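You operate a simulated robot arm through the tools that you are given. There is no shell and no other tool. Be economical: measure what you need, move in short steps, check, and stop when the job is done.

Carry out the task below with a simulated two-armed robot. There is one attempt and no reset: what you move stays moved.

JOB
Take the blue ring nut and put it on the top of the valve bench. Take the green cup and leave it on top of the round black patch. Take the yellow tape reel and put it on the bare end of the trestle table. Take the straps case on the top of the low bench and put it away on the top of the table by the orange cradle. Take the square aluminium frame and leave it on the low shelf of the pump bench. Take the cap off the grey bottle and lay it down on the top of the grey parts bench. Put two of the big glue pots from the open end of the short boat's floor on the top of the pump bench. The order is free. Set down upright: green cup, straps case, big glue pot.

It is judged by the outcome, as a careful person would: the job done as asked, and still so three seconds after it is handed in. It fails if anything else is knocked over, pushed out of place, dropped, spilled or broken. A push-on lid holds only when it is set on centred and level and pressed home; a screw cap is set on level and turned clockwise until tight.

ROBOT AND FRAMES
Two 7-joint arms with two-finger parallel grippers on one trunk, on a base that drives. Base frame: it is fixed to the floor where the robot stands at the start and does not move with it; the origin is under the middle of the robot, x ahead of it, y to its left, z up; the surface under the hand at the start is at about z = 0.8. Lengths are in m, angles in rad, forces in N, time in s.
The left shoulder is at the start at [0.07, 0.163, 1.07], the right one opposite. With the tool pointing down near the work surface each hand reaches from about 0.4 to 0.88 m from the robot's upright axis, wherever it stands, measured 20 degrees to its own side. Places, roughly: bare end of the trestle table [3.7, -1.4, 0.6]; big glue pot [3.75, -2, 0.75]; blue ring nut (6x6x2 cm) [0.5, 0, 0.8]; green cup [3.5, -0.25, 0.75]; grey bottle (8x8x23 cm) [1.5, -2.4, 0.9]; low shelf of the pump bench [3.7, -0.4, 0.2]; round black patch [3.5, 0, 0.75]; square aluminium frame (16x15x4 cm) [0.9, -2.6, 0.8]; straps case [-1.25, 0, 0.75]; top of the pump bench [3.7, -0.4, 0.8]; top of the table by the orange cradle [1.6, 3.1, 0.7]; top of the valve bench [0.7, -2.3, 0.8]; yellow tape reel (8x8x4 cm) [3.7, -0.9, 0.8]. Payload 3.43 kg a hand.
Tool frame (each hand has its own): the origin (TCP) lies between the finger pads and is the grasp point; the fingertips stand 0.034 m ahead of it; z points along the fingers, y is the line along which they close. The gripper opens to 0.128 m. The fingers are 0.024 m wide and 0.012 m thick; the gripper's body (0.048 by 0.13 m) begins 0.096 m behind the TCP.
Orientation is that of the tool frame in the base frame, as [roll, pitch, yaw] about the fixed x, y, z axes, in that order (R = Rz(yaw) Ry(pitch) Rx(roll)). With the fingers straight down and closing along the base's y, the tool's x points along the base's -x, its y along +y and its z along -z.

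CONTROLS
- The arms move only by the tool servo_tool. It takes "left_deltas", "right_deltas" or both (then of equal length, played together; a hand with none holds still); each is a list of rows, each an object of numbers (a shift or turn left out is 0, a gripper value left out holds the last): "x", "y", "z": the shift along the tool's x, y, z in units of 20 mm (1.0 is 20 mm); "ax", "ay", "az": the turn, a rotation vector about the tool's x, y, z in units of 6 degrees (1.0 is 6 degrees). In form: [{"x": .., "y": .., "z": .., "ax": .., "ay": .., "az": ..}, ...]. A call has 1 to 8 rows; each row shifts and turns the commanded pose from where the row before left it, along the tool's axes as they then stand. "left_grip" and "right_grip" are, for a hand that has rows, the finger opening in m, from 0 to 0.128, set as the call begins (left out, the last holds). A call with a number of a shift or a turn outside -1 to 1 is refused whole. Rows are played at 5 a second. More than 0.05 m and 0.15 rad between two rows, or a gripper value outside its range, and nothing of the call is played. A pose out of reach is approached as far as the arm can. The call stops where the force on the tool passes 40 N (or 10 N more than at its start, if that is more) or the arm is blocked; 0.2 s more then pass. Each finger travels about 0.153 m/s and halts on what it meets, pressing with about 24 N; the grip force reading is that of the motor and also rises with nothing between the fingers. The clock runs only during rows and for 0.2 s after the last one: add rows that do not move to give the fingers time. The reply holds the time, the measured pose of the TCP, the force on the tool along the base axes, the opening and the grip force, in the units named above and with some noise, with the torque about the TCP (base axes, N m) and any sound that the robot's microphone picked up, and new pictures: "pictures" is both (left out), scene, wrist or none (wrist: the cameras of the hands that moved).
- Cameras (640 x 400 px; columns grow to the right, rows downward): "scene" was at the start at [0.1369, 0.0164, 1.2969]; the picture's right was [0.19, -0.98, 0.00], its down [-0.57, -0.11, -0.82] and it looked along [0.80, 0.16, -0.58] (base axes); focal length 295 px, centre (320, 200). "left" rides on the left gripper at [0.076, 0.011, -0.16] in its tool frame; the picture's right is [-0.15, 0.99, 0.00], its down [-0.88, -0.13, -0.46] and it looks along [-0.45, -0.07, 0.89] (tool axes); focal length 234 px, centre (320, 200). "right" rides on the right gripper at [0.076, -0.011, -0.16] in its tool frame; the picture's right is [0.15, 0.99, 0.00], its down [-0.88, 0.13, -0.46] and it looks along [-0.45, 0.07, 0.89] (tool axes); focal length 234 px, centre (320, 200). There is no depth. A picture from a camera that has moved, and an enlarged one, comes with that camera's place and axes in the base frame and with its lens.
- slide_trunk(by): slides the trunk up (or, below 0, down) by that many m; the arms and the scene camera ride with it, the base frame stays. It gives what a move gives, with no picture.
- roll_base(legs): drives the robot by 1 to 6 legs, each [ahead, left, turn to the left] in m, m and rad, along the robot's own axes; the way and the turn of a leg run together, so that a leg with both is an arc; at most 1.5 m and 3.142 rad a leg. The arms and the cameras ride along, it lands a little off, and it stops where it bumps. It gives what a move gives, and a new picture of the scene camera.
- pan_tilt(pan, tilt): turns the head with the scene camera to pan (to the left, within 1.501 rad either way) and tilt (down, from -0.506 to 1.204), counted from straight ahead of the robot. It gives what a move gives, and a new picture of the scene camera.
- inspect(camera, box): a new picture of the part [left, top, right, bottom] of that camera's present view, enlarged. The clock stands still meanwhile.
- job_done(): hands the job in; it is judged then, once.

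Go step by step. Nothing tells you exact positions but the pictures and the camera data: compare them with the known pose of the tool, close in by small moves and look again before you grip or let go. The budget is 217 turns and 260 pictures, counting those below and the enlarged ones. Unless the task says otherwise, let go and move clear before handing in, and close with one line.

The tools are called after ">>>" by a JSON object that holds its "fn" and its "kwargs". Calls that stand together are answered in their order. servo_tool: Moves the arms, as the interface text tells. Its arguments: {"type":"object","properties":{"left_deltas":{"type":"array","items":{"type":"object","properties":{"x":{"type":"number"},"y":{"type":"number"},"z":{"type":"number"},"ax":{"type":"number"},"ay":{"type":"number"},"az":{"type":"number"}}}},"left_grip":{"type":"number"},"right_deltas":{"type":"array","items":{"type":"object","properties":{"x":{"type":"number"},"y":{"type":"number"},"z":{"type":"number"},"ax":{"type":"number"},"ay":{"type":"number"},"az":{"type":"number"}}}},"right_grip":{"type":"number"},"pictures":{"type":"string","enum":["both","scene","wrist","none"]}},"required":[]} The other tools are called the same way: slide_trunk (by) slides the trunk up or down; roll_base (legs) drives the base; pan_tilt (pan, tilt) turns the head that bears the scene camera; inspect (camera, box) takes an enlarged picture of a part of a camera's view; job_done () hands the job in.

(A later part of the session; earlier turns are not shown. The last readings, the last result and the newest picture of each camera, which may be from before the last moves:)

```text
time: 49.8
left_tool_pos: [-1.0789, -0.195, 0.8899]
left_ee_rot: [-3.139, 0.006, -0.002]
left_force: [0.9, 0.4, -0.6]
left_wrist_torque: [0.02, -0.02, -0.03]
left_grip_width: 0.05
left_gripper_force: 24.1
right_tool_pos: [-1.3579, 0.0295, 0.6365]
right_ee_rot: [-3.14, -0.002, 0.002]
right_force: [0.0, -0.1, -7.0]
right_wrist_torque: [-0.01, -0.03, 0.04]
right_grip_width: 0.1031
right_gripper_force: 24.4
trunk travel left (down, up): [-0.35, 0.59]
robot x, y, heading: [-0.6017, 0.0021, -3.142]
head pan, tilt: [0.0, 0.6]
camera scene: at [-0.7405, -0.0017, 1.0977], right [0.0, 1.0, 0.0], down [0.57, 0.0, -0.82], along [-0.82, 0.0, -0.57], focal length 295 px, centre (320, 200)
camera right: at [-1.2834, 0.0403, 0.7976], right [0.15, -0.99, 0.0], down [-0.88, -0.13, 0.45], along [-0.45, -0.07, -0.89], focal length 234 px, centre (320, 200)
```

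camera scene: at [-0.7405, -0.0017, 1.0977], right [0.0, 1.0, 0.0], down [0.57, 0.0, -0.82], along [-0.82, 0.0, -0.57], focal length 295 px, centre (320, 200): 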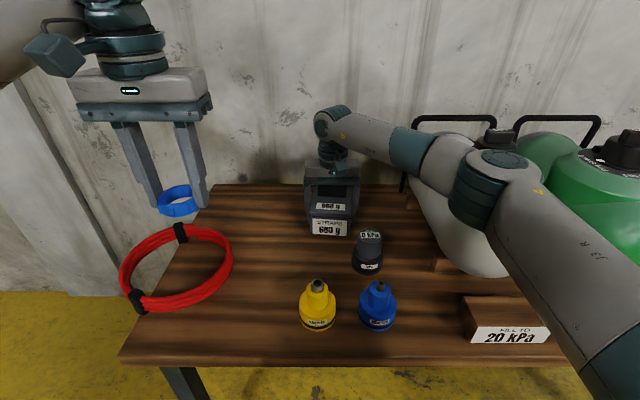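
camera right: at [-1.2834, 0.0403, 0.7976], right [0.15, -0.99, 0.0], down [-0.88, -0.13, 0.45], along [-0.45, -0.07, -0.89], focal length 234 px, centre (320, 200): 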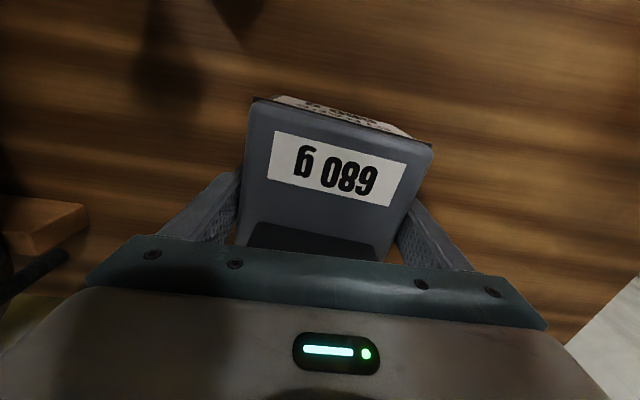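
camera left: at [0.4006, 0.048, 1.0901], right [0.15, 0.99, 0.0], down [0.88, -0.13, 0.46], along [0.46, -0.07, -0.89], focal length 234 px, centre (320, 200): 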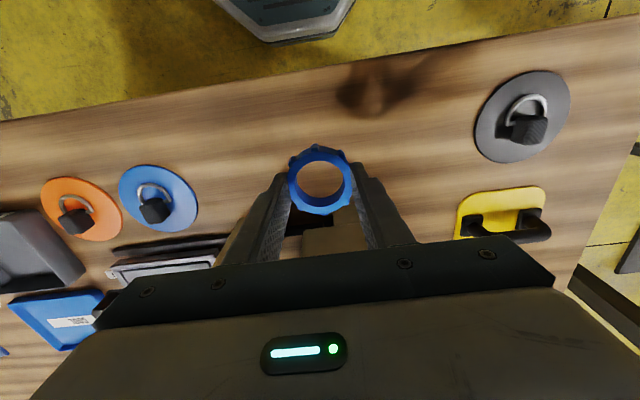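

The case is gripped at 0.103 m (7 N load). I lift it straight up, then raise the trunk.

>>> {"fn": "servo_tool", "kwargs": {"right_deltas": [{"z": -0.5}, {"z": -1}, {"z": -1}, {"z": -1}, {"z": -1}, {"z": -1}, {"z": -1}, {"z": -1}], "pictures": "none"}}

>>> {"fn": "slide_trunk", "kwargs": {"by": 0.2}}

>>> {"fn": "servo_tool", "kwargs": {"right_deltas": [{"x": 1}, {"x": 1}, {"x": 1}, {"x": 1}, {"x": 1}, {"x": 1}, {"x": 1}, {"x": 1}], "pictures": "both"}}

```text
time: 51.5
left_tool_pos: [-1.0795, -0.1957, 0.8917]
left_ee_rot: [-3.138, 0.009, -0.001]
left_force: [-0.1, -0.2, 0.1]
left_wrist_torque: [-0.02, 0.01, 0.01]
left_grip_width: 0.05
left_gripper_force: 24.3
right_tool_pos: [-1.3596, 0.0282, 0.7909]
right_ee_rot: [-3.14, 0.001, 0.0]
right_force: [-0.3, 0.4, -6.6]
right_wrist_torque: [0.01, 0.0, 0.04]
right_grip_width: 0.1027
right_gripper_force: 23.8
trunk travel left (down, up): [-0.35, 0.59]
robot x, y, heading: [-0.6021, -0.0032, -3.14]
head pan, tilt: [0.0, 0.6]
```

```text
time: 53.7
left_tool_pos: [-1.0801, -0.196, 1.0907]
left_ee_rot: [-3.139, 0.007, 0.001]
left_force: [0.1, 0.6, -0.6]
left_wrist_torque: [0.04, 0.01, -0.03]
left_grip_width: 0.05
left_gripper_force: 24.0
right_tool_pos: [-1.3612, 0.028, 0.9896]
right_ee_rot: [-3.141, -0.001, -0.001]
right_force: [0.6, 0.6, -7.9]
right_wrist_torque: [-0.03, -0.01, -0.02]
right_grip_width: 0.1028
right_gripper_force: 23.4
trunk travel left (down, up): [-0.55, 0.39]
robot x, y, heading: [-0.6022, -0.0016, -3.138]
head pan, tilt: [0.0, 0.6]
```

```text
time: 55.5
left_tool_pos: [-1.0788, -0.1949, 1.0909]
left_ee_rot: [-3.14, 0.009, 0.001]
left_force: [0.2, 0.2, -1.3]
left_wrist_torque: [0.0, 0.02, -0.02]
left_grip_width: 0.05
left_gripper_force: 23.6
right_tool_pos: [-1.1993, 0.0294, 0.9894]
right_ee_rot: [3.14, -0.001, 0.0]
right_force: [0.1, 0.1, -6.4]
right_wrist_torque: [-0.04, -0.03, -0.02]
right_grip_width: 0.1029
right_gripper_force: 24.1
trunk travel left (down, up): [-0.55, 0.39]
robot x, y, heading: [-0.604, -0.0004, -3.14]
head pan, tilt: [0.0, 0.6]
camera scene: at [-0.7402, -0.0013, 1.2981], right [0.0, 1.0, 0.0], down [0.57, 0.0, -0.82], along [-0.82, 0.0, -0.57], focal length 295 px, centre (320, 200)
camera right: at [-1.1243, 0.0417, 1.1501], right [0.15, -0.99, 0.0], down [-0.88, -0.13, 0.46], along [-0.45, -0.07, -0.89], focal length 234 px, centre (320, 200)
```

scene: 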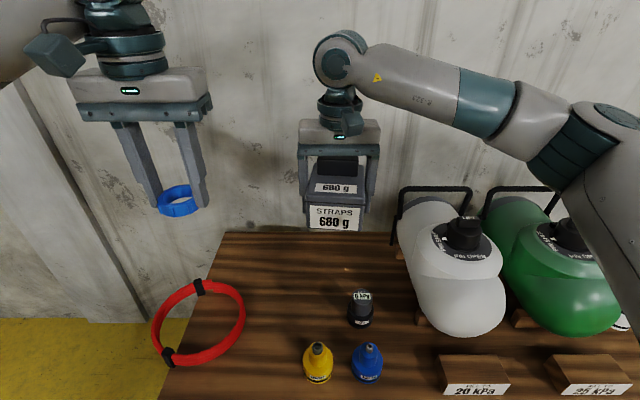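
right: 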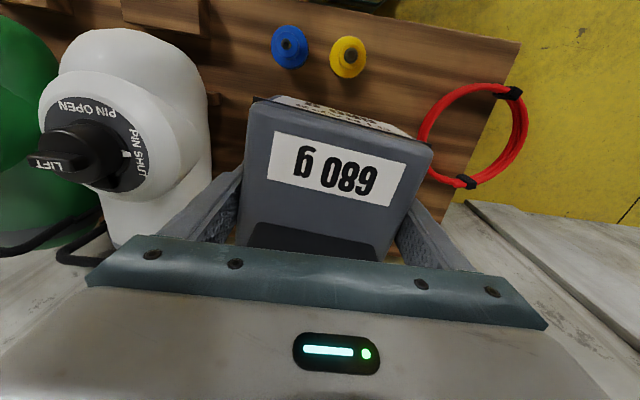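

Both objects are in hand. I back off and turn toward +y to see the table by the orange cradle.

>>> {"fn": "roll_base", "kwargs": {"legs": [[-0.4, 0, 0], [0, 0, -1.57]]}}

>>> {"fn": "pan_tilt", "kwargs": {"pan": -0.5, "tilt": 0.25}}

```text
time: 61.9
left_tool_pos: [-0.3797, 0.4802, 1.0899]
left_ee_rot: [-3.141, 0.006, -1.59]
left_force: [-0.4, 0.6, -0.3]
left_wrist_torque: [0.02, 0.0, -0.02]
left_grip_width: 0.0499
left_gripper_force: 24.0
right_tool_pos: [-0.1525, 0.5966, 0.9887]
right_ee_rot: [3.141, -0.001, -1.59]
right_force: [-1.1, 0.2, -7.0]
right_wrist_torque: [-0.01, -0.01, -0.03]
right_grip_width: 0.1026
right_gripper_force: 23.9
trunk travel left (down, up): [-0.55, 0.39]
robot x, y, heading: [-0.1984, -0.0007, 1.556]
head pan, tilt: [0.0, 0.6]
camera scene: at [-0.1912, 0.1372, 1.298], right [1.0, -0.02, 0.0], down [-0.01, -0.57, -0.82], along [0.02, 0.82, -0.57], focal length 295 px, centre (320, 200)
```

scene: 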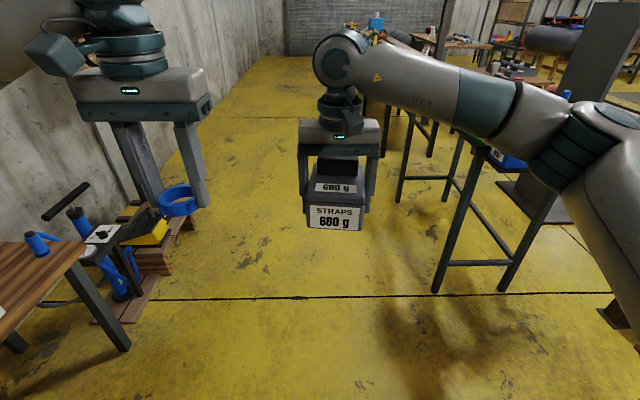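

```text
time: 62.8
left_tool_pos: [-0.3794, 0.4797, 1.0909]
left_ee_rot: [-3.14, 0.006, -1.591]
left_force: [0.5, 0.0, 0.5]
left_wrist_torque: [0.0, 0.01, -0.02]
left_grip_width: 0.0499
left_gripper_force: 23.2
right_tool_pos: [-0.1524, 0.5972, 0.9891]
right_ee_rot: [3.14, 0.001, -1.59]
right_force: [0.5, -0.8, -7.9]
right_wrist_torque: [-0.02, 0.02, -0.01]
right_grip_width: 0.1028
right_gripper_force: 23.7
trunk travel left (down, up): [-0.55, 0.39]
robot x, y, heading: [-0.1963, -0.0041, 1.556]
head pan, tilt: [-0.499, 0.25]
camera scene: at [-0.1469, 0.13, 1.3302], right [0.87, -0.49, 0.0], down [-0.12, -0.22, -0.97], along [0.48, 0.84, -0.25], focal length 295 px, centre (320, 200)
```

scene: 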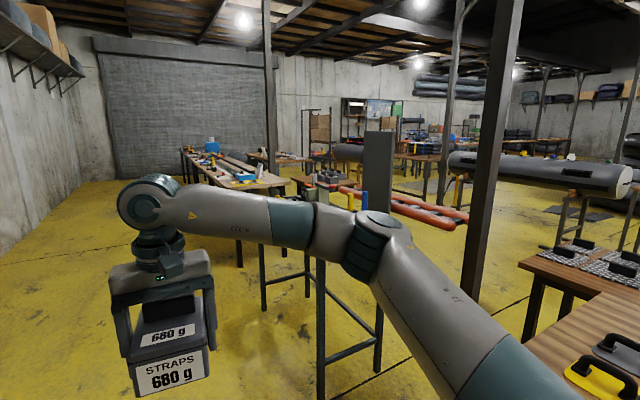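

I drive along the aisle and look right toward the orange cradle.

>>> {"fn": "roll_base", "kwargs": {"legs": [[1.3, 0.1, 0]]}}

>>> {"fn": "pan_tilt", "kwargs": {"pan": -0.9, "tilt": 0.4}}

```text
time: 69.5
left_tool_pos: [-0.4466, 1.7971, 1.0903]
left_ee_rot: [-3.141, 0.005, -1.596]
left_force: [0.0, 0.5, 0.0]
left_wrist_torque: [-0.03, -0.04, -0.01]
left_grip_width: 0.0495
left_gripper_force: 23.7
right_tool_pos: [-0.2213, 1.9136, 0.9896]
right_ee_rot: [-3.14, -0.001, -1.592]
right_force: [0.4, 1.0, -6.3]
right_wrist_torque: [-0.06, 0.01, -0.01]
right_grip_width: 0.1025
right_gripper_force: 24.1
trunk travel left (down, up): [-0.55, 0.39]
robot x, y, heading: [-0.267, 1.3159, 1.548]
head pan, tilt: [-0.499, 0.25]
camera scene: at [-0.2173, 1.4469, 1.3302], right [0.87, -0.5, 0.0], down [-0.12, -0.21, -0.97], along [0.48, 0.84, -0.25], focal length 295 px, centre (320, 200)
```

scene: 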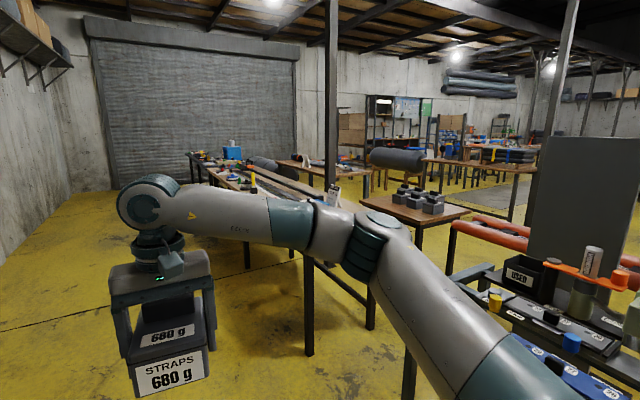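

```text
time: 70.3
left_tool_pos: [-0.4477, 1.7977, 1.0901]
left_ee_rot: [-3.14, 0.008, -1.595]
left_force: [0.5, 0.0, -0.4]
left_wrist_torque: [0.0, 0.01, -0.04]
left_grip_width: 0.0497
left_gripper_force: 24.0
right_tool_pos: [-0.22, 1.9136, 0.9902]
right_ee_rot: [-3.141, -0.002, -1.592]
right_force: [0.3, 0.2, -6.6]
right_wrist_torque: [-0.06, -0.01, -0.02]
right_grip_width: 0.1027
right_gripper_force: 24.2
trunk travel left (down, up): [-0.55, 0.39]
robot x, y, heading: [-0.2628, 1.3191, 1.546]
head pan, tilt: [-0.901, 0.4]
camera scene: at [-0.19, 1.4216, 1.3163], right [0.6, -0.8, 0.0], down [-0.31, -0.24, -0.92], along [0.73, 0.56, -0.39], focal length 295 px, centre (320, 200)
```

scene: 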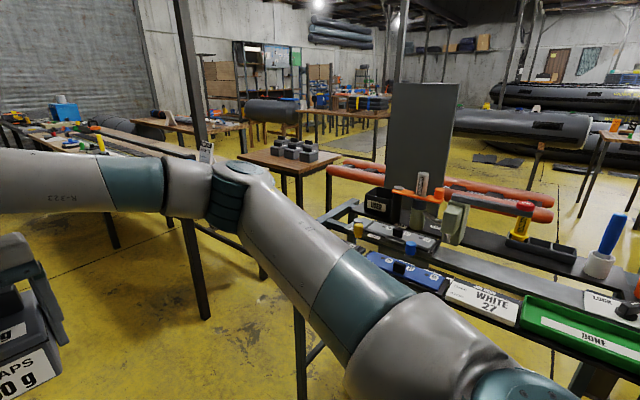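

The small table with grey weights at about [1.44, 3.05] is the target. I drive up to the gap between the tables and turn right.

>>> {"fn": "roll_base", "kwargs": {"legs": [[0.95, 0, 0], [0, 0, -1.54]]}}

>>> {"fn": "pan_tilt", "kwargs": {"pan": 0.3, "tilt": 0.5}}

```text
time: 79.0
left_tool_pos: [0.2292, 2.4596, 1.0908]
left_ee_rot: [-3.14, 0.007, -3.123]
left_force: [-0.2, 0.8, -0.3]
left_wrist_torque: [0.0, 0.02, 0.04]
left_grip_width: 0.05
left_gripper_force: 23.9
right_tool_pos: [0.3556, 2.237, 0.9897]
right_ee_rot: [3.142, -0.002, -3.122]
right_force: [0.1, -0.1, -6.5]
right_wrist_torque: [-0.02, 0.05, -0.02]
right_grip_width: 0.1025
right_gripper_force: 23.5
trunk travel left (down, up): [-0.55, 0.39]
robot x, y, heading: [-0.2471, 2.2596, 0.019]
head pan, tilt: [-0.901, 0.4]
camera scene: at [-0.1342, 2.1846, 1.3163], right [-0.77, -0.64, 0.0], down [-0.25, 0.3, -0.92], along [0.59, -0.71, -0.39], focal length 295 px, centre (320, 200)
```

scene: 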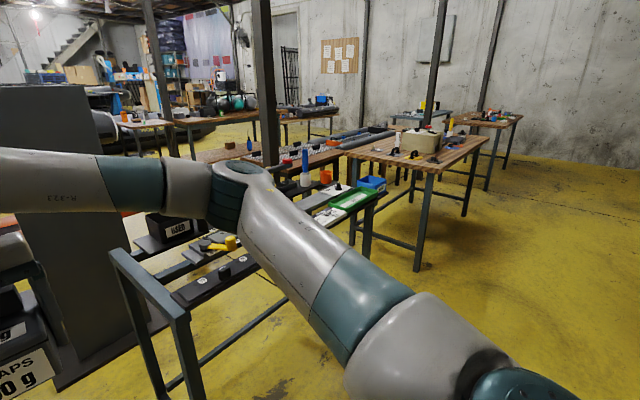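

```text
time: 80.4
left_tool_pos: [0.2301, 2.4598, 1.0909]
left_ee_rot: [-3.139, 0.007, -3.122]
left_force: [0.0, -0.5, 0.2]
left_wrist_torque: [0.01, -0.01, -0.02]
left_grip_width: 0.0501
left_gripper_force: 23.8
right_tool_pos: [0.3537, 2.2375, 0.9895]
right_ee_rot: [3.14, -0.003, -3.121]
right_force: [0.3, -0.6, -6.2]
right_wrist_torque: [-0.01, 0.02, -0.01]
right_grip_width: 0.1025
right_gripper_force: 24.2
trunk travel left (down, up): [-0.55, 0.39]
robot x, y, heading: [-0.2413, 2.2543, 0.018]
head pan, tilt: [0.3, 0.499]
camera scene: at [-0.1068, 2.2848, 1.3071], right [0.31, -0.95, 0.0], down [-0.46, -0.15, -0.88], along [0.83, 0.28, -0.48], focal length 295 px, centre (320, 200)
```

scene: 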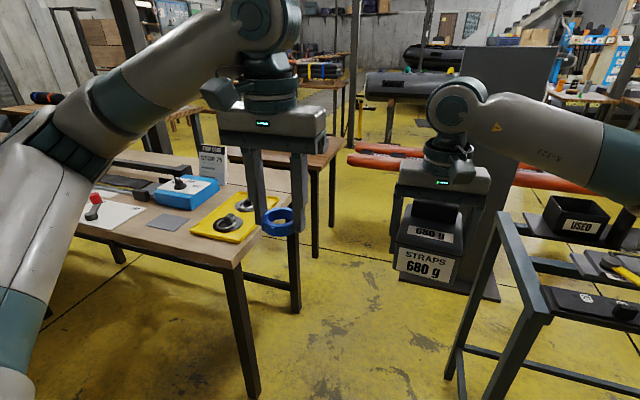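

The gap between long table and rack is about 0.65 m wide. I look down at my own base to judge clearance.

>>> {"fn": "pan_tilt", "kwargs": {"pan": 0.0, "tilt": 1.2}}

>>> {"fn": "pan_tilt", "kwargs": {"pan": -1.2, "tilt": 1.0}}

```text
time: 81.5
left_tool_pos: [0.2286, 2.4592, 1.0905]
left_ee_rot: [-3.14, 0.007, -3.123]
left_force: [0.0, -0.1, 0.0]
left_wrist_torque: [0.0, 0.03, -0.01]
left_grip_width: 0.0502
left_gripper_force: 23.9
right_tool_pos: [0.3537, 2.2382, 0.9885]
right_ee_rot: [3.142, -0.001, -3.12]
right_force: [-0.2, -0.2, -7.1]
right_wrist_torque: [0.01, 0.03, 0.02]
right_grip_width: 0.1025
right_gripper_force: 24.4
trunk travel left (down, up): [-0.55, 0.39]
robot x, y, heading: [-0.2455, 2.2599, 0.021]
head pan, tilt: [0.0, 1.201]
camera scene: at [-0.1373, 2.2573, 1.2535], right [0.02, -1.0, 0.0], down [-0.93, -0.02, -0.36], along [0.36, 0.01, -0.93], focal length 295 px, centre (320, 200)
```

scene: 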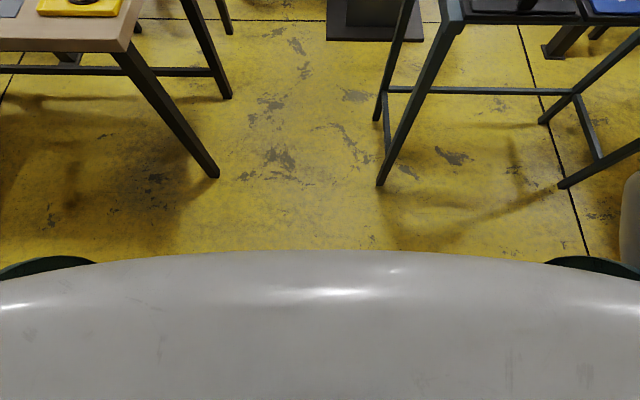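

```text
time: 82.8
left_tool_pos: [0.2291, 2.4594, 1.0907]
left_ee_rot: [-3.139, 0.006, -3.123]
left_force: [0.4, -0.2, -0.3]
left_wrist_torque: [-0.04, -0.04, -0.02]
left_grip_width: 0.0498
left_gripper_force: 23.8
right_tool_pos: [0.3548, 2.2382, 0.9901]
right_ee_rot: [-3.141, -0.002, -3.121]
right_force: [0.6, 0.8, -6.6]
right_wrist_torque: [0.01, 0.04, 0.02]
right_grip_width: 0.1022
right_gripper_force: 24.0
trunk travel left (down, up): [-0.55, 0.39]
robot x, y, heading: [-0.2495, 2.2579, 0.022]
head pan, tilt: [-1.201, 1.0]
camera scene: at [-0.1667, 2.1918, 1.266], right [-0.92, -0.38, 0.0], down [-0.32, 0.78, -0.54], along [0.21, -0.5, -0.84], focal length 295 px, centre (320, 200)
```

scene: 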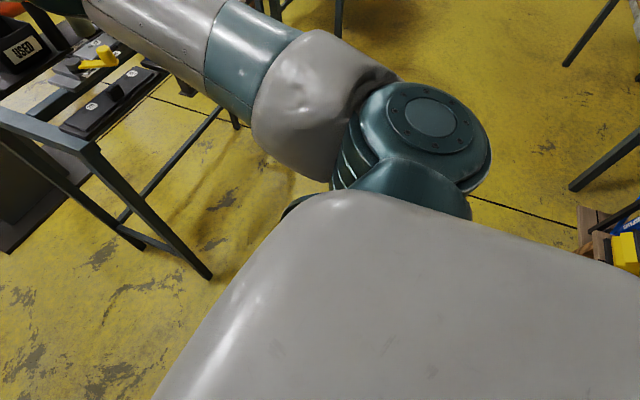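

The gap is about 0.73 m wide, centred at y ≈ 2.36. I raise the trunk a little, shift left 0.1 m and enter carefully.

>>> {"fn": "slide_trunk", "kwargs": {"by": 0.1}}

>>> {"fn": "pan_tilt", "kwargs": {"pan": 0.3, "tilt": 0.7}}

>>> {"fn": "roll_base", "kwargs": {"legs": [[0, 0.1, -0.02], [0.55, 0, 0]]}}

```text
time: 84.2
left_tool_pos: [0.2277, 2.4587, 1.1912]
left_ee_rot: [-3.14, 0.006, -3.12]
left_force: [-0.3, -0.2, -0.6]
left_wrist_torque: [-0.05, 0.0, -0.01]
left_grip_width: 0.0503
left_gripper_force: 24.2
right_tool_pos: [0.3544, 2.2386, 1.0887]
right_ee_rot: [-3.14, -0.001, -3.121]
right_force: [-0.8, 0.4, -8.1]
right_wrist_torque: [-0.03, 0.04, 0.01]
right_grip_width: 0.1025
right_gripper_force: 24.3
trunk travel left (down, up): [-0.65, 0.29]
robot x, y, heading: [-0.2453, 2.2584, 0.018]
head pan, tilt: [-1.201, 1.0]
```

```text
time: 85.8
left_tool_pos: [0.2285, 2.4603, 1.1906]
left_ee_rot: [-3.139, 0.005, -3.121]
left_force: [-0.1, -0.4, -0.3]
left_wrist_torque: [-0.03, -0.03, 0.03]
left_grip_width: 0.0501
left_gripper_force: 24.1
right_tool_pos: [0.3539, 2.2375, 1.0893]
right_ee_rot: [3.141, -0.002, -3.12]
right_force: [0.2, -0.3, -6.1]
right_wrist_torque: [0.0, 0.02, -0.01]
right_grip_width: 0.1024
right_gripper_force: 23.8
trunk travel left (down, up): [-0.65, 0.29]
robot x, y, heading: [-0.2448, 2.2562, 0.026]
head pan, tilt: [0.3, 0.7]
camera scene: at [-0.1124, 2.2829, 1.3894], right [0.31, -0.95, 0.0], down [-0.61, -0.2, -0.76], along [0.73, 0.24, -0.64], focal length 295 px, centre (320, 200)
```

scene: 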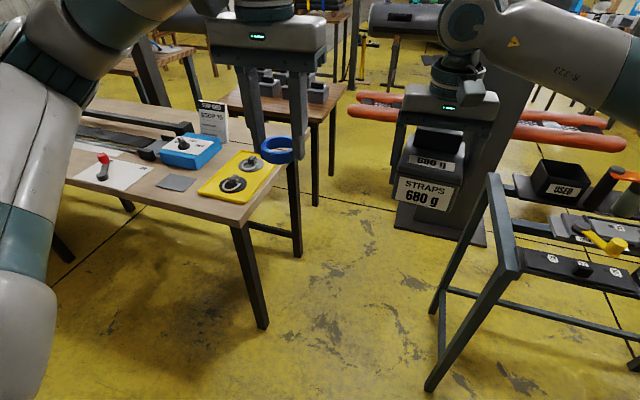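

```text
time: 89.7
left_tool_pos: [0.7812, 2.5619, 1.1902]
left_ee_rot: [-3.139, 0.01, -3.129]
left_force: [-0.5, -0.5, -0.4]
left_wrist_torque: [0.01, -0.01, -0.03]
left_grip_width: 0.0499
left_gripper_force: 24.5
right_tool_pos: [0.9061, 2.3397, 1.0887]
right_ee_rot: [3.14, 0.0, -3.128]
right_force: [0.0, 0.2, -7.7]
right_wrist_torque: [0.01, 0.03, 0.0]
right_grip_width: 0.1023
right_gripper_force: 24.1
trunk travel left (down, up): [-0.65, 0.29]
robot x, y, heading: [0.3044, 2.3598, 0.017]
head pan, tilt: [0.3, 0.7]
camera scene: at [0.4388, 2.388, 1.3894], right [0.31, -0.95, 0.0], down [-0.61, -0.2, -0.76], along [0.73, 0.24, -0.64], focal length 295 px, centre (320, 200)
```

scene: 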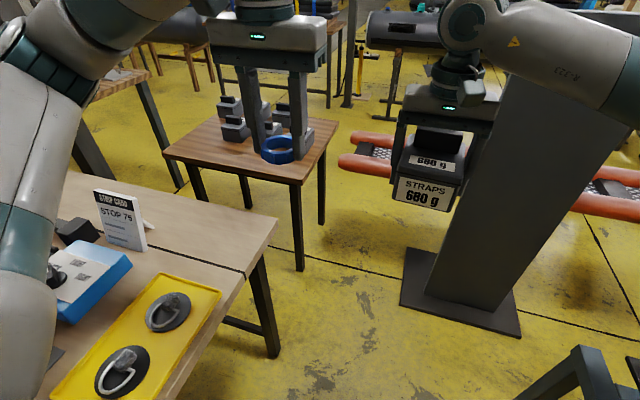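

Table spans about x 1.31–1.87, y 2.75–3.42, with the weights toward its middle. I shift the hands left to clear the tall panel and drive further in.

>>> {"fn": "servo_tool", "kwargs": {"left_deltas": [{"y": 1}, {"y": 1}, {"y": 1}, {"y": 1}, {"y": 1}, {"y": 1}, {"y": 1}, {"y": 1}], "right_deltas": [{}, {"y": 1}, {"y": 1}, {"y": 1}, {"y": 1}, {"y": 1}, {"y": 1}, {"y": 1}], "pictures": "none"}}

>>> {"fn": "roll_base", "kwargs": {"legs": [[0.4, 0.0, -0.01]]}}

```text
time: 91.5
left_tool_pos: [0.7798, 2.7223, 1.1908]
left_ee_rot: [-3.138, 0.008, -3.128]
left_force: [-0.4, 0.3, 0.4]
left_wrist_torque: [-0.06, 0.02, -0.01]
left_grip_width: 0.05
left_gripper_force: 24.0
right_tool_pos: [0.9055, 2.4811, 1.0882]
right_ee_rot: [-3.139, -0.001, -3.129]
right_force: [-0.2, 1.2, -5.9]
right_wrist_torque: [-0.04, -0.02, -0.04]
right_grip_width: 0.1024
right_gripper_force: 24.2
trunk travel left (down, up): [-0.65, 0.29]
robot x, y, heading: [0.3061, 2.3593, 0.016]
head pan, tilt: [0.3, 0.7]
```

```text
time: 94.1
left_tool_pos: [1.1973, 2.7179, 1.1909]
left_ee_rot: [-3.138, 0.009, 3.138]
left_force: [0.4, -0.3, -0.2]
left_wrist_torque: [0.0, -0.02, -0.05]
left_grip_width: 0.0499
left_gripper_force: 24.2
right_tool_pos: [1.3169, 2.4725, 1.0894]
right_ee_rot: [-3.141, -0.001, 3.14]
right_force: [-0.4, -0.1, -6.7]
right_wrist_torque: [-0.01, 0.07, -0.01]
right_grip_width: 0.1023
right_gripper_force: 24.5
trunk travel left (down, up): [-0.65, 0.29]
robot x, y, heading: [0.7181, 2.3629, -0.005]
head pan, tilt: [0.3, 0.7]
camera scene: at [0.8505, 2.3886, 1.3894], right [0.29, -0.96, 0.0], down [-0.62, -0.19, -0.76], along [0.73, 0.22, -0.64], focal length 295 px, centre (320, 200)
```

scene: 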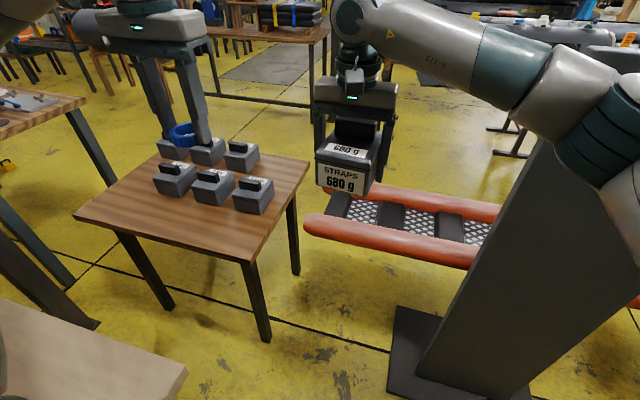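

Clear view: six weights occupy the middle; a free strip runs along the near edge, x 1.32–1.49. I move a bit deeper and turn left 0.5 rad.

>>> {"fn": "roll_base", "kwargs": {"legs": [[0.26, 0.02, 0], [0, 0, 0.25], [0, 0, 0.25]]}}

```text
time: 96.1
left_tool_pos: [1.4596, 2.7524, 1.1866]
left_ee_rot: [-3.136, 0.005, -3.13]
left_force: [0.7, 0.3, -0.1]
left_wrist_torque: [0.03, -0.05, -0.03]
left_grip_width: 0.0502
left_gripper_force: 24.0
right_tool_pos: [1.5805, 2.5139, 1.0841]
right_ee_rot: [-3.133, -0.007, -3.12]
right_force: [0.0, -0.9, -7.5]
right_wrist_torque: [0.0, 0.03, 0.03]
right_grip_width: 0.1025
right_gripper_force: 24.0
trunk travel left (down, up): [-0.65, 0.29]
robot x, y, heading: [0.9824, 2.3855, 0.015]
head pan, tilt: [0.3, 0.7]
stopped in leg 1: the robot was blocked; the commanded pose is now the measured one
camera scene: at [1.1192, 2.4203, 1.3892], right [0.31, -0.95, 0.0], down [-0.61, -0.2, -0.76], along [0.73, 0.23, -0.65], focal length 295 px, centre (320, 200)
```

scene: 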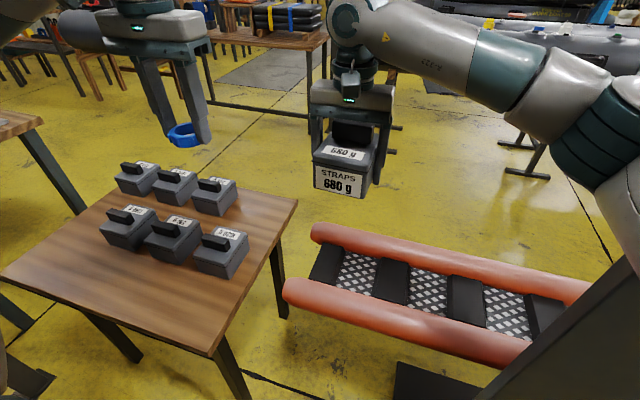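

I got blocked near the tall panel at about [0.98, 2.385]. I back up a little and then turn left.

>>> {"fn": "roll_base", "kwargs": {"legs": [[-0.1, 0, 0]]}}

>>> {"fn": "pan_tilt", "kwargs": {"pan": -0.4, "tilt": 0.9}}

```text
time: 97.3
left_tool_pos: [1.364, 2.7456, 1.1873]
left_ee_rot: [-3.139, 0.004, -3.132]
left_force: [0.8, 0.3, 0.9]
left_wrist_torque: [0.01, 0.01, 0.03]
left_grip_width: 0.0498
left_gripper_force: 23.9
right_tool_pos: [1.4856, 2.5044, 1.0843]
right_ee_rot: [-3.14, -0.007, -3.126]
right_force: [0.3, 0.4, -5.9]
right_wrist_torque: [-0.01, 0.04, -0.03]
right_grip_width: 0.1023
right_gripper_force: 23.9
trunk travel left (down, up): [-0.65, 0.29]
robot x, y, heading: [0.8892, 2.3881, 0.01]
head pan, tilt: [0.3, 0.7]
camera scene: at [1.022, 2.4133, 1.3888], right [0.3, -0.95, 0.0], down [-0.62, -0.2, -0.76], along [0.73, 0.23, -0.65], focal length 295 px, centre (320, 200)
```

scene: 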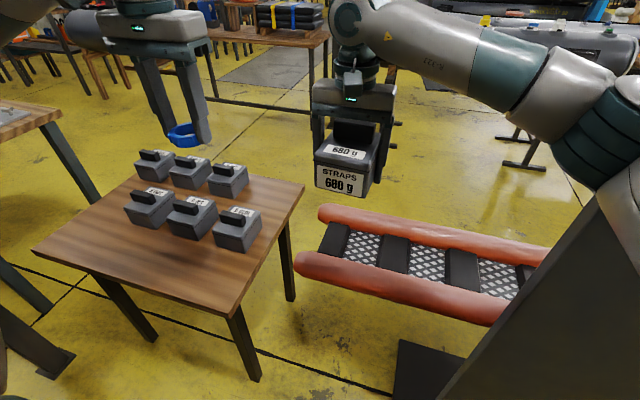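

```text
time: 98.3
left_tool_pos: [1.3623, 2.7445, 1.1893]
left_ee_rot: [-3.139, 0.006, -3.133]
left_force: [0.3, 0.3, -0.6]
left_wrist_torque: [0.02, 0.02, -0.03]
left_grip_width: 0.0501
left_gripper_force: 23.7
right_tool_pos: [1.4838, 2.5038, 1.0852]
right_ee_rot: [-3.139, -0.005, -3.128]
right_force: [0.5, -0.2, -6.8]
right_wrist_torque: [-0.01, 0.06, 0.01]
right_grip_width: 0.1021
right_gripper_force: 23.6
trunk travel left (down, up): [-0.65, 0.29]
robot x, y, heading: [0.8915, 2.3843, 0.01]
head pan, tilt: [-0.4, 0.901]
camera scene: at [1.0086, 2.3576, 1.3732], right [-0.38, -0.93, 0.0], down [-0.73, 0.3, -0.62], along [0.57, -0.24, -0.78], focal length 295 px, centre (320, 200)
```

scene: 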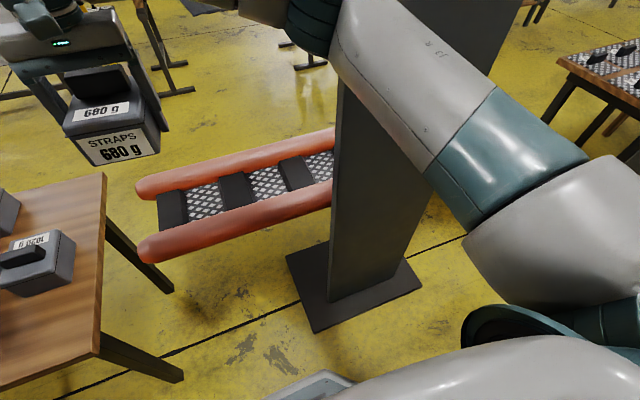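

The panel stands unmoved. I turn left 0.35 rad here, which brings the strip into reach.

>>> {"fn": "roll_base", "kwargs": {"legs": [[0, 0, 0.2], [0, 0, 0.15]]}}

>>> {"fn": "servo_tool", "kwargs": {"left_deltas": [{"y": 1, "x": 1}, {"y": 1, "x": 1}, {"y": 1, "x": 1}, {"y": 1, "x": 1}, {"y": 1, "x": 1}, {"y": 1, "x": 1}, {"y": 1}, {"y": 1}], "right_deltas": [{"az": 1}, {"az": 1}, {"az": 1}, {"az": 0.4}, {}, {}, {}, {}], "pictures": "none"}}

>>> {"fn": "pan_tilt", "kwargs": {"pan": 0.3, "tilt": 0.7}}

```text
time: 100.1
left_tool_pos: [1.212, 2.8836, 1.1881]
left_ee_rot: [-3.141, 0.007, -2.786]
left_force: [0.0, -0.1, 1.4]
left_wrist_torque: [-0.03, -0.02, -0.01]
left_grip_width: 0.05
left_gripper_force: 23.7
right_tool_pos: [1.4071, 2.6997, 1.0847]
right_ee_rot: [-3.14, -0.005, -2.778]
right_force: [-0.7, -0.3, -7.2]
right_wrist_torque: [-0.07, 0.06, 0.02]
right_grip_width: 0.102
right_gripper_force: 23.9
trunk travel left (down, up): [-0.65, 0.29]
robot x, y, heading: [0.8879, 2.3867, 0.359]
head pan, tilt: [-0.4, 0.901]
camera scene: at [1.0104, 2.4004, 1.3733], right [-0.04, -1.0, 0.0], down [-0.78, 0.03, -0.62], along [0.62, -0.03, -0.78], focal length 295 px, centre (320, 200)
```

scene: 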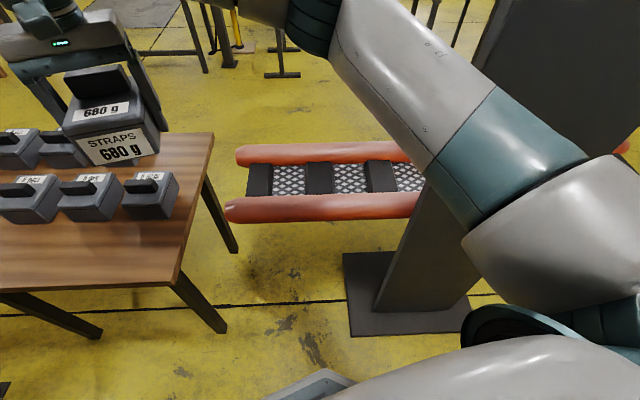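

```text
time: 101.9
left_tool_pos: [1.0582, 2.9894, 1.184]
left_ee_rot: [-3.139, 0.005, -2.785]
left_force: [0.1, -0.4, -0.6]
left_wrist_torque: [0.0, -0.01, 0.04]
left_grip_width: 0.0499
left_gripper_force: 23.7
left hand out of reach, approached as far as the arm can: row 7, 8
right_tool_pos: [1.4073, 2.7016, 1.0856]
right_ee_rot: [-3.137, -0.007, -3.135]
right_force: [-0.3, 0.4, -6.7]
right_wrist_torque: [0.0, 0.05, 0.02]
right_grip_width: 0.1023
right_gripper_force: 23.5
trunk travel left (down, up): [-0.65, 0.29]
robot x, y, heading: [0.8838, 2.3866, 0.358]
head pan, tilt: [-0.4, 0.901]
```

```text
time: 103.0
left_tool_pos: [1.058, 2.9867, 1.1847]
left_ee_rot: [-3.139, 0.006, -2.781]
left_force: [1.0, 1.2, -0.5]
left_wrist_torque: [-0.01, 0.03, 0.01]
left_grip_width: 0.05
left_gripper_force: 24.0
right_tool_pos: [1.4079, 2.6998, 1.0858]
right_ee_rot: [-3.139, -0.004, -3.135]
right_force: [-0.1, -0.6, -6.9]
right_wrist_torque: [-0.01, 0.03, 0.0]
right_grip_width: 0.1022
right_gripper_force: 23.9
trunk travel left (down, up): [-0.65, 0.29]
robot x, y, heading: [0.8894, 2.3856, 0.358]
head pan, tilt: [0.3, 0.7]
camera scene: at [1.0025, 2.4551, 1.3893], right [0.61, -0.79, 0.0], down [-0.51, -0.39, -0.76], along [0.61, 0.47, -0.65], focal length 295 px, centre (320, 200)
```

scene: 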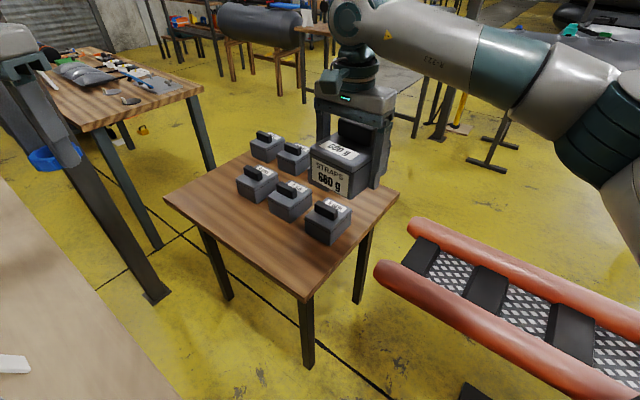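

Weights' fronts are at x ≈ 1.48, table edge at 1.315. I move the case over [1.395, 2.89] and lower the trunk.

>>> {"fn": "servo_tool", "kwargs": {"right_deltas": [{"y": 1, "x": 0.6}, {"y": 1}, {"y": 1}, {"y": 1}, {"y": 1}, {"y": 1}, {"y": 1}, {"y": 1}], "pictures": "none"}}

>>> {"fn": "servo_tool", "kwargs": {"right_deltas": [{"y": 1}, {"y": 0.5}, {}], "pictures": "none"}}

>>> {"fn": "slide_trunk", "kwargs": {"by": -0.2}}

>>> {"fn": "servo_tool", "kwargs": {"right_deltas": [{"z": 1}, {"z": 0.5}, {}], "pictures": "both"}}

```text
time: 104.8
left_tool_pos: [1.0575, 2.9879, 1.1838]
left_ee_rot: [-3.14, 0.009, -2.783]
left_force: [0.1, 0.7, -0.9]
left_wrist_torque: [0.0, 0.02, -0.01]
left_grip_width: 0.0498
left_gripper_force: 23.7
right_tool_pos: [1.3946, 2.8197, 1.0841]
right_ee_rot: [-3.138, -0.004, -3.136]
right_force: [-0.3, 0.0, -7.0]
right_wrist_torque: [0.01, 0.03, -0.03]
right_grip_width: 0.1021
right_gripper_force: 24.3
right hand out of reach, approached as far as the arm can: row 7, 8
trunk travel left (down, up): [-0.65, 0.29]
robot x, y, heading: [0.8885, 2.3848, 0.361]
head pan, tilt: [0.3, 0.7]
```

```text
time: 105.6
left_tool_pos: [1.0578, 2.9887, 1.185]
left_ee_rot: [-3.14, 0.007, -2.784]
left_force: [-0.2, 0.2, -0.9]
left_wrist_torque: [-0.02, -0.02, 0.01]
left_grip_width: 0.0501
left_gripper_force: 23.5
right_tool_pos: [1.3943, 2.8187, 1.0846]
right_ee_rot: [-3.138, -0.004, -3.133]
right_force: [0.3, 0.3, -7.6]
right_wrist_torque: [-0.02, 0.03, -0.02]
right_grip_width: 0.1025
right_gripper_force: 24.1
right hand out of reach, approached as far as the arm can: row 1, 2
trunk travel left (down, up): [-0.65, 0.29]
robot x, y, heading: [0.8897, 2.3825, 0.36]
head pan, tilt: [0.3, 0.7]
```

```text
time: 107.8
left_tool_pos: [1.0572, 2.9877, 0.9856]
left_ee_rot: [-3.14, 0.006, -2.786]
left_force: [-1.4, 0.3, -0.4]
left_wrist_torque: [0.04, 0.02, -0.04]
left_grip_width: 0.0497
left_gripper_force: 23.8
right_tool_pos: [1.3941, 2.8185, 0.8836]
right_ee_rot: [-3.14, -0.004, -3.134]
right_force: [0.1, 0.3, -5.7]
right_wrist_torque: [0.02, 0.03, 0.0]
right_grip_width: 0.1022
right_gripper_force: 23.9
trunk travel left (down, up): [-0.45, 0.49]
robot x, y, heading: [0.8879, 2.3867, 0.361]
head pan, tilt: [0.3, 0.7]
```

```text
time: 108.6
left_tool_pos: [1.0581, 2.988, 0.9856]
left_ee_rot: [-3.139, 0.007, -2.785]
left_force: [-0.1, 0.5, 0.1]
left_wrist_torque: [-0.01, -0.02, 0.02]
left_grip_width: 0.0502
left_gripper_force: 23.9
right_tool_pos: [1.395, 2.8197, 0.8543]
right_ee_rot: [-3.138, -0.004, -3.135]
right_force: [0.6, -0.5, -6.9]
right_wrist_torque: [-0.01, 0.03, -0.01]
right_grip_width: 0.1021
right_gripper_force: 23.9
trunk travel left (down, up): [-0.45, 0.49]
robot x, y, heading: [0.8893, 2.3858, 0.355]
head pan, tilt: [0.3, 0.7]
camera scene: at [1.0022, 2.4552, 1.1894], right [0.61, -0.79, 0.0], down [-0.51, -0.39, -0.76], along [0.6, 0.47, -0.64], focal length 295 px, centre (320, 200)
camera right: at [1.3203, 2.8082, 1.015], right [-0.15, 0.99, 0.0], down [0.88, 0.14, 0.45], along [0.45, 0.07, -0.89], focal length 234 px, centre (320, 200)
```

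scene: 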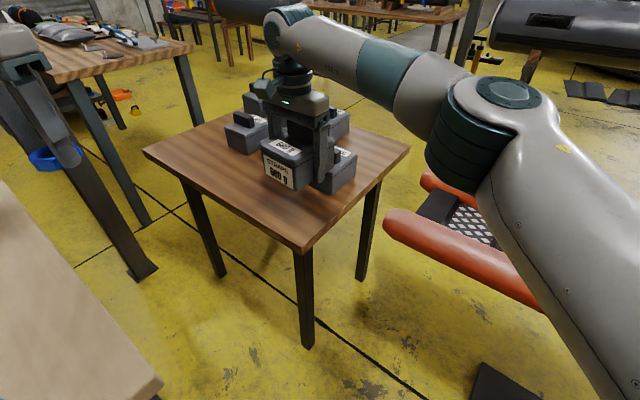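
right: 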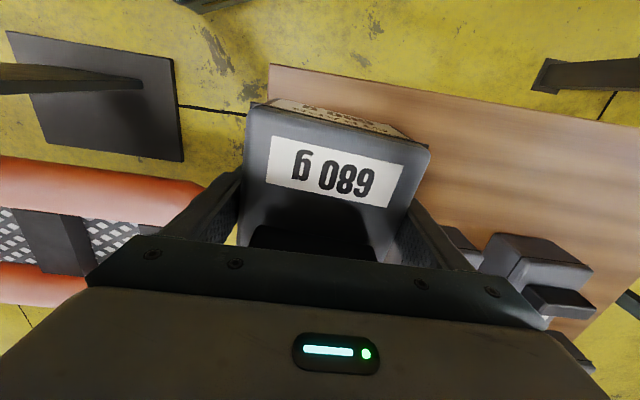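

At this height more reach may be available; I try 4 cm further in +y.

>>> {"fn": "servo_tool", "kwargs": {"right_deltas": [{"y": 1}, {"y": 1}, {"y": 1}, {}], "pictures": "wrist"}}

```text
time: 109.6
left_tool_pos: [1.0579, 2.9875, 0.9848]
left_ee_rot: [-3.14, 0.007, -2.784]
left_force: [0.1, -0.3, -0.1]
left_wrist_torque: [0.02, 0.0, 0.06]
left_grip_width: 0.05
left_gripper_force: 24.5
right_tool_pos: [1.3958, 2.8291, 0.8542]
right_ee_rot: [-3.139, -0.005, -3.137]
right_force: [0.1, -0.1, -6.9]
right_wrist_torque: [-0.02, 0.05, -0.03]
right_grip_width: 0.1021
right_gripper_force: 24.1
right hand out of reach, approached as far as the arm can: row 1, 2, 3
trunk travel left (down, up): [-0.45, 0.49]
robot x, y, heading: [0.8871, 2.3877, 0.356]
head pan, tilt: [0.3, 0.7]
camera right: at [1.3202, 2.8182, 1.0151], right [-0.15, 0.99, 0.0], down [0.88, 0.14, 0.45], along [0.45, 0.07, -0.89], focal length 234 px, centre (320, 200)
```

right: 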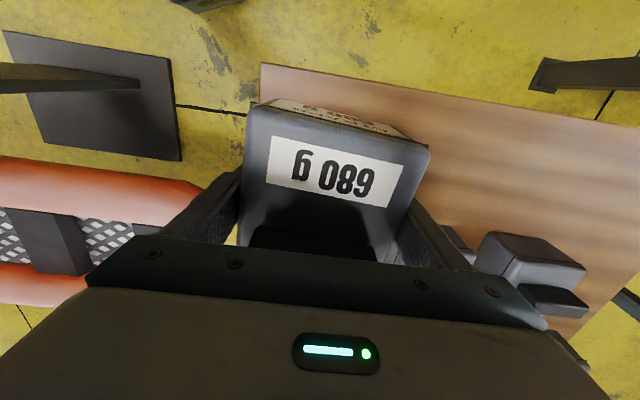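

I turn the base 0.12 rad more to the left to gain reach.

>>> {"fn": "roll_base", "kwargs": {"legs": [[0, 0, 0.12]]}}

>>> {"fn": "servo_tool", "kwargs": {"right_deltas": [{"az": 1}, {"az": 0.15, "y": 0.5}, {"y": 0.5}, {"y": 0.5}, {}], "pictures": "wrist"}}

```text
time: 110.5
left_tool_pos: [0.9823, 3.0035, 0.9842]
left_ee_rot: [-3.138, 0.008, -2.661]
left_force: [0.6, 0.6, -0.1]
left_wrist_torque: [-0.01, -0.04, 0.04]
left_grip_width: 0.0499
left_gripper_force: 24.2
right_tool_pos: [1.3373, 2.888, 0.8551]
right_ee_rot: [-3.137, -0.001, -3.011]
right_force: [-0.3, 0.2, -6.3]
right_wrist_torque: [-0.02, -0.02, 0.0]
right_grip_width: 0.1021
right_gripper_force: 24.1
trunk travel left (down, up): [-0.45, 0.49]
robot x, y, heading: [0.8895, 2.3844, 0.48]
head pan, tilt: [0.3, 0.7]
camera scene: at [0.9921, 2.4689, 1.1894], right [0.7, -0.71, 0.0], down [-0.46, -0.45, -0.76], along [0.54, 0.54, -0.64], focal length 295 px, centre (320, 200)
```

scene: 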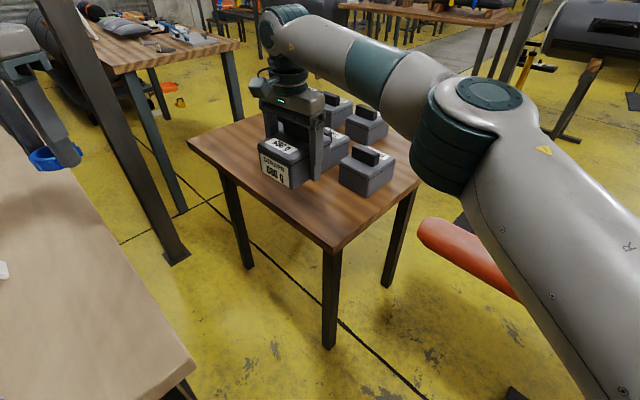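

```text
time: 111.7
left_tool_pos: [0.9828, 3.0049, 0.9852]
left_ee_rot: [-3.139, 0.007, -2.663]
left_force: [-0.8, -0.5, 0.0]
left_wrist_torque: [0.0, -0.02, 0.01]
left_grip_width: 0.05
left_gripper_force: 23.3
right_tool_pos: [1.3369, 2.8865, 0.856]
right_ee_rot: [-3.138, -0.004, -3.118]
right_force: [-0.2, 0.0, -6.7]
right_wrist_torque: [0.02, 0.03, 0.0]
right_grip_width: 0.102
right_gripper_force: 24.0
right hand out of reach, approached as far as the arm can: row 2, 3, 4
trunk travel left (down, up): [-0.45, 0.49]
robot x, y, heading: [0.8891, 2.3883, 0.484]
head pan, tilt: [0.3, 0.7]
camera right: at [1.2622, 2.8759, 1.0158], right [-0.17, 0.99, 0.0], down [0.88, 0.15, 0.45], along [0.45, 0.07, -0.89], focal length 234 px, centre (320, 200)
```

right: 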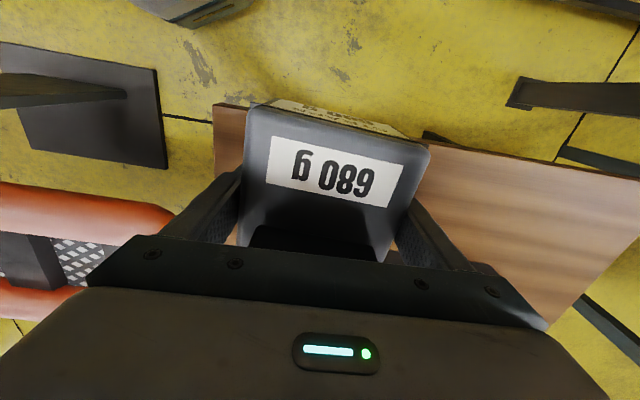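

I drive 0.06 m ahead to bring the case over the strip.

>>> {"fn": "roll_base", "kwargs": {"legs": [[0.06, 0, 0]]}}

>>> {"fn": "servo_tool", "kwargs": {"right_deltas": [{"az": 0.2}, {}], "pictures": "wrist"}}

```text
time: 112.7
left_tool_pos: [1.0372, 3.0317, 0.9828]
left_ee_rot: [-3.139, 0.007, -2.662]
left_force: [0.1, 0.1, -0.2]
left_wrist_torque: [-0.04, 0.03, -0.02]
left_grip_width: 0.0503
left_gripper_force: 23.9
right_tool_pos: [1.391, 2.9152, 0.8537]
right_ee_rot: [-3.135, -0.005, -3.116]
right_force: [0.0, 0.5, -7.0]
right_wrist_torque: [0.0, 0.06, 0.0]
right_grip_width: 0.1022
right_gripper_force: 23.6
trunk travel left (down, up): [-0.45, 0.49]
robot x, y, heading: [0.9387, 2.415, 0.482]
head pan, tilt: [0.3, 0.7]
camera scene: at [1.0469, 2.4968, 1.1892], right [0.7, -0.71, 0.0], down [-0.46, -0.45, -0.76], along [0.54, 0.54, -0.65], focal length 295 px, centre (320, 200)
```

scene: 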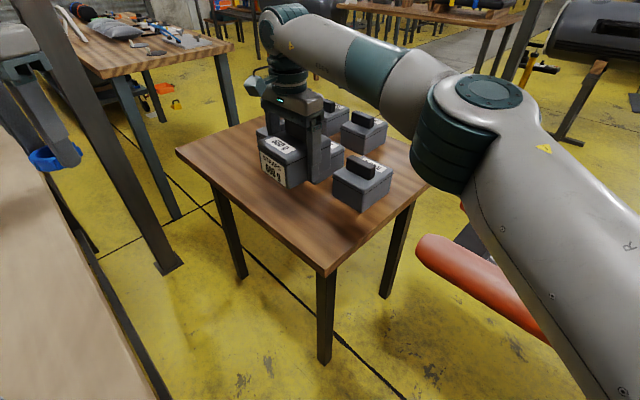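

```text
time: 113.3
left_tool_pos: [1.0366, 3.0318, 0.984]
left_ee_rot: [-3.14, 0.006, -2.662]
left_force: [0.2, -0.1, 0.1]
left_wrist_torque: [0.01, 0.01, -0.01]
left_grip_width: 0.0499
left_gripper_force: 24.0
right_tool_pos: [1.3901, 2.9146, 0.8546]
right_ee_rot: [-3.137, -0.003, -3.141]
right_force: [-0.3, 0.7, -6.7]
right_wrist_torque: [0.04, 0.04, 0.01]
right_grip_width: 0.1021
right_gripper_force: 23.8
trunk travel left (down, up): [-0.45, 0.49]
robot x, y, heading: [0.941, 2.4149, 0.481]
head pan, tilt: [0.3, 0.7]
camera right: at [1.315, 2.9049, 1.0155], right [-0.15, 0.99, 0.0], down [0.88, 0.13, 0.45], along [0.45, 0.06, -0.89], focal length 234 px, centre (320, 200)
```

right: 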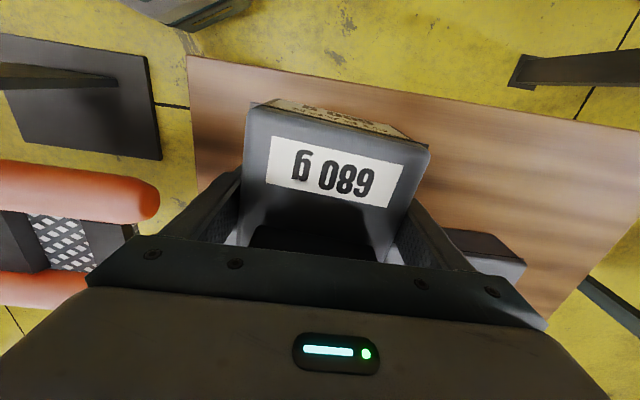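

Wrist view puts the table edge at x ≈ 1.313 and weights at ≈ 1.47; the case fits between. I lower gently.

>>> {"fn": "servo_tool", "kwargs": {"right_deltas": [{"z": 1, "x": 0.15}, {"z": 1}, {"z": 1}, {"z": 1}, {"z": 1}, {}], "pictures": "both"}}

```text
time: 114.7
left_tool_pos: [1.0362, 3.0302, 0.9852]
left_ee_rot: [-3.139, 0.008, -2.662]
left_force: [0.2, 0.1, -0.1]
left_wrist_torque: [0.03, 0.03, 0.0]
left_grip_width: 0.05
left_gripper_force: 24.1
right_tool_pos: [1.3858, 2.9172, 0.7551]
right_ee_rot: [-3.139, -0.005, -3.138]
right_force: [-0.3, -0.4, -6.7]
right_wrist_torque: [0.0, 0.04, 0.03]
right_grip_width: 0.1019
right_gripper_force: 24.3
trunk travel left (down, up): [-0.45, 0.49]
robot x, y, heading: [0.9409, 2.4152, 0.48]
head pan, tilt: [0.3, 0.7]
camera scene: at [1.0455, 2.4959, 1.1894], right [0.7, -0.71, 0.0], down [-0.46, -0.45, -0.76], along [0.54, 0.54, -0.64], focal length 295 px, centre (320, 200)
camera right: at [1.3118, 2.9063, 0.9161], right [-0.15, 0.99, 0.0], down [0.88, 0.13, 0.45], along [0.45, 0.06, -0.89], focal length 234 px, centre (320, 200)
```

scene: 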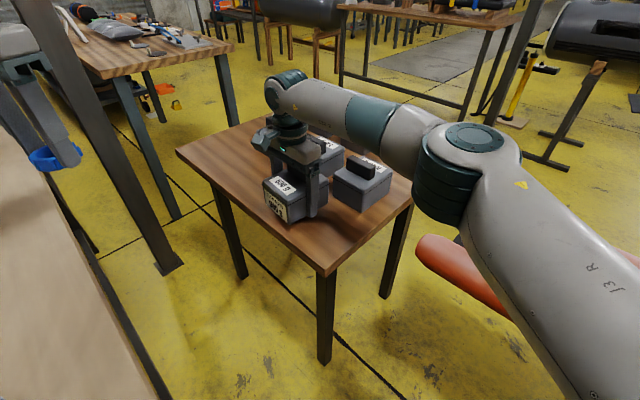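
right: 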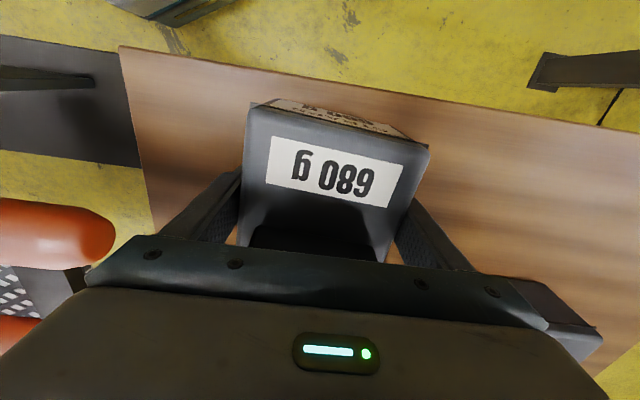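

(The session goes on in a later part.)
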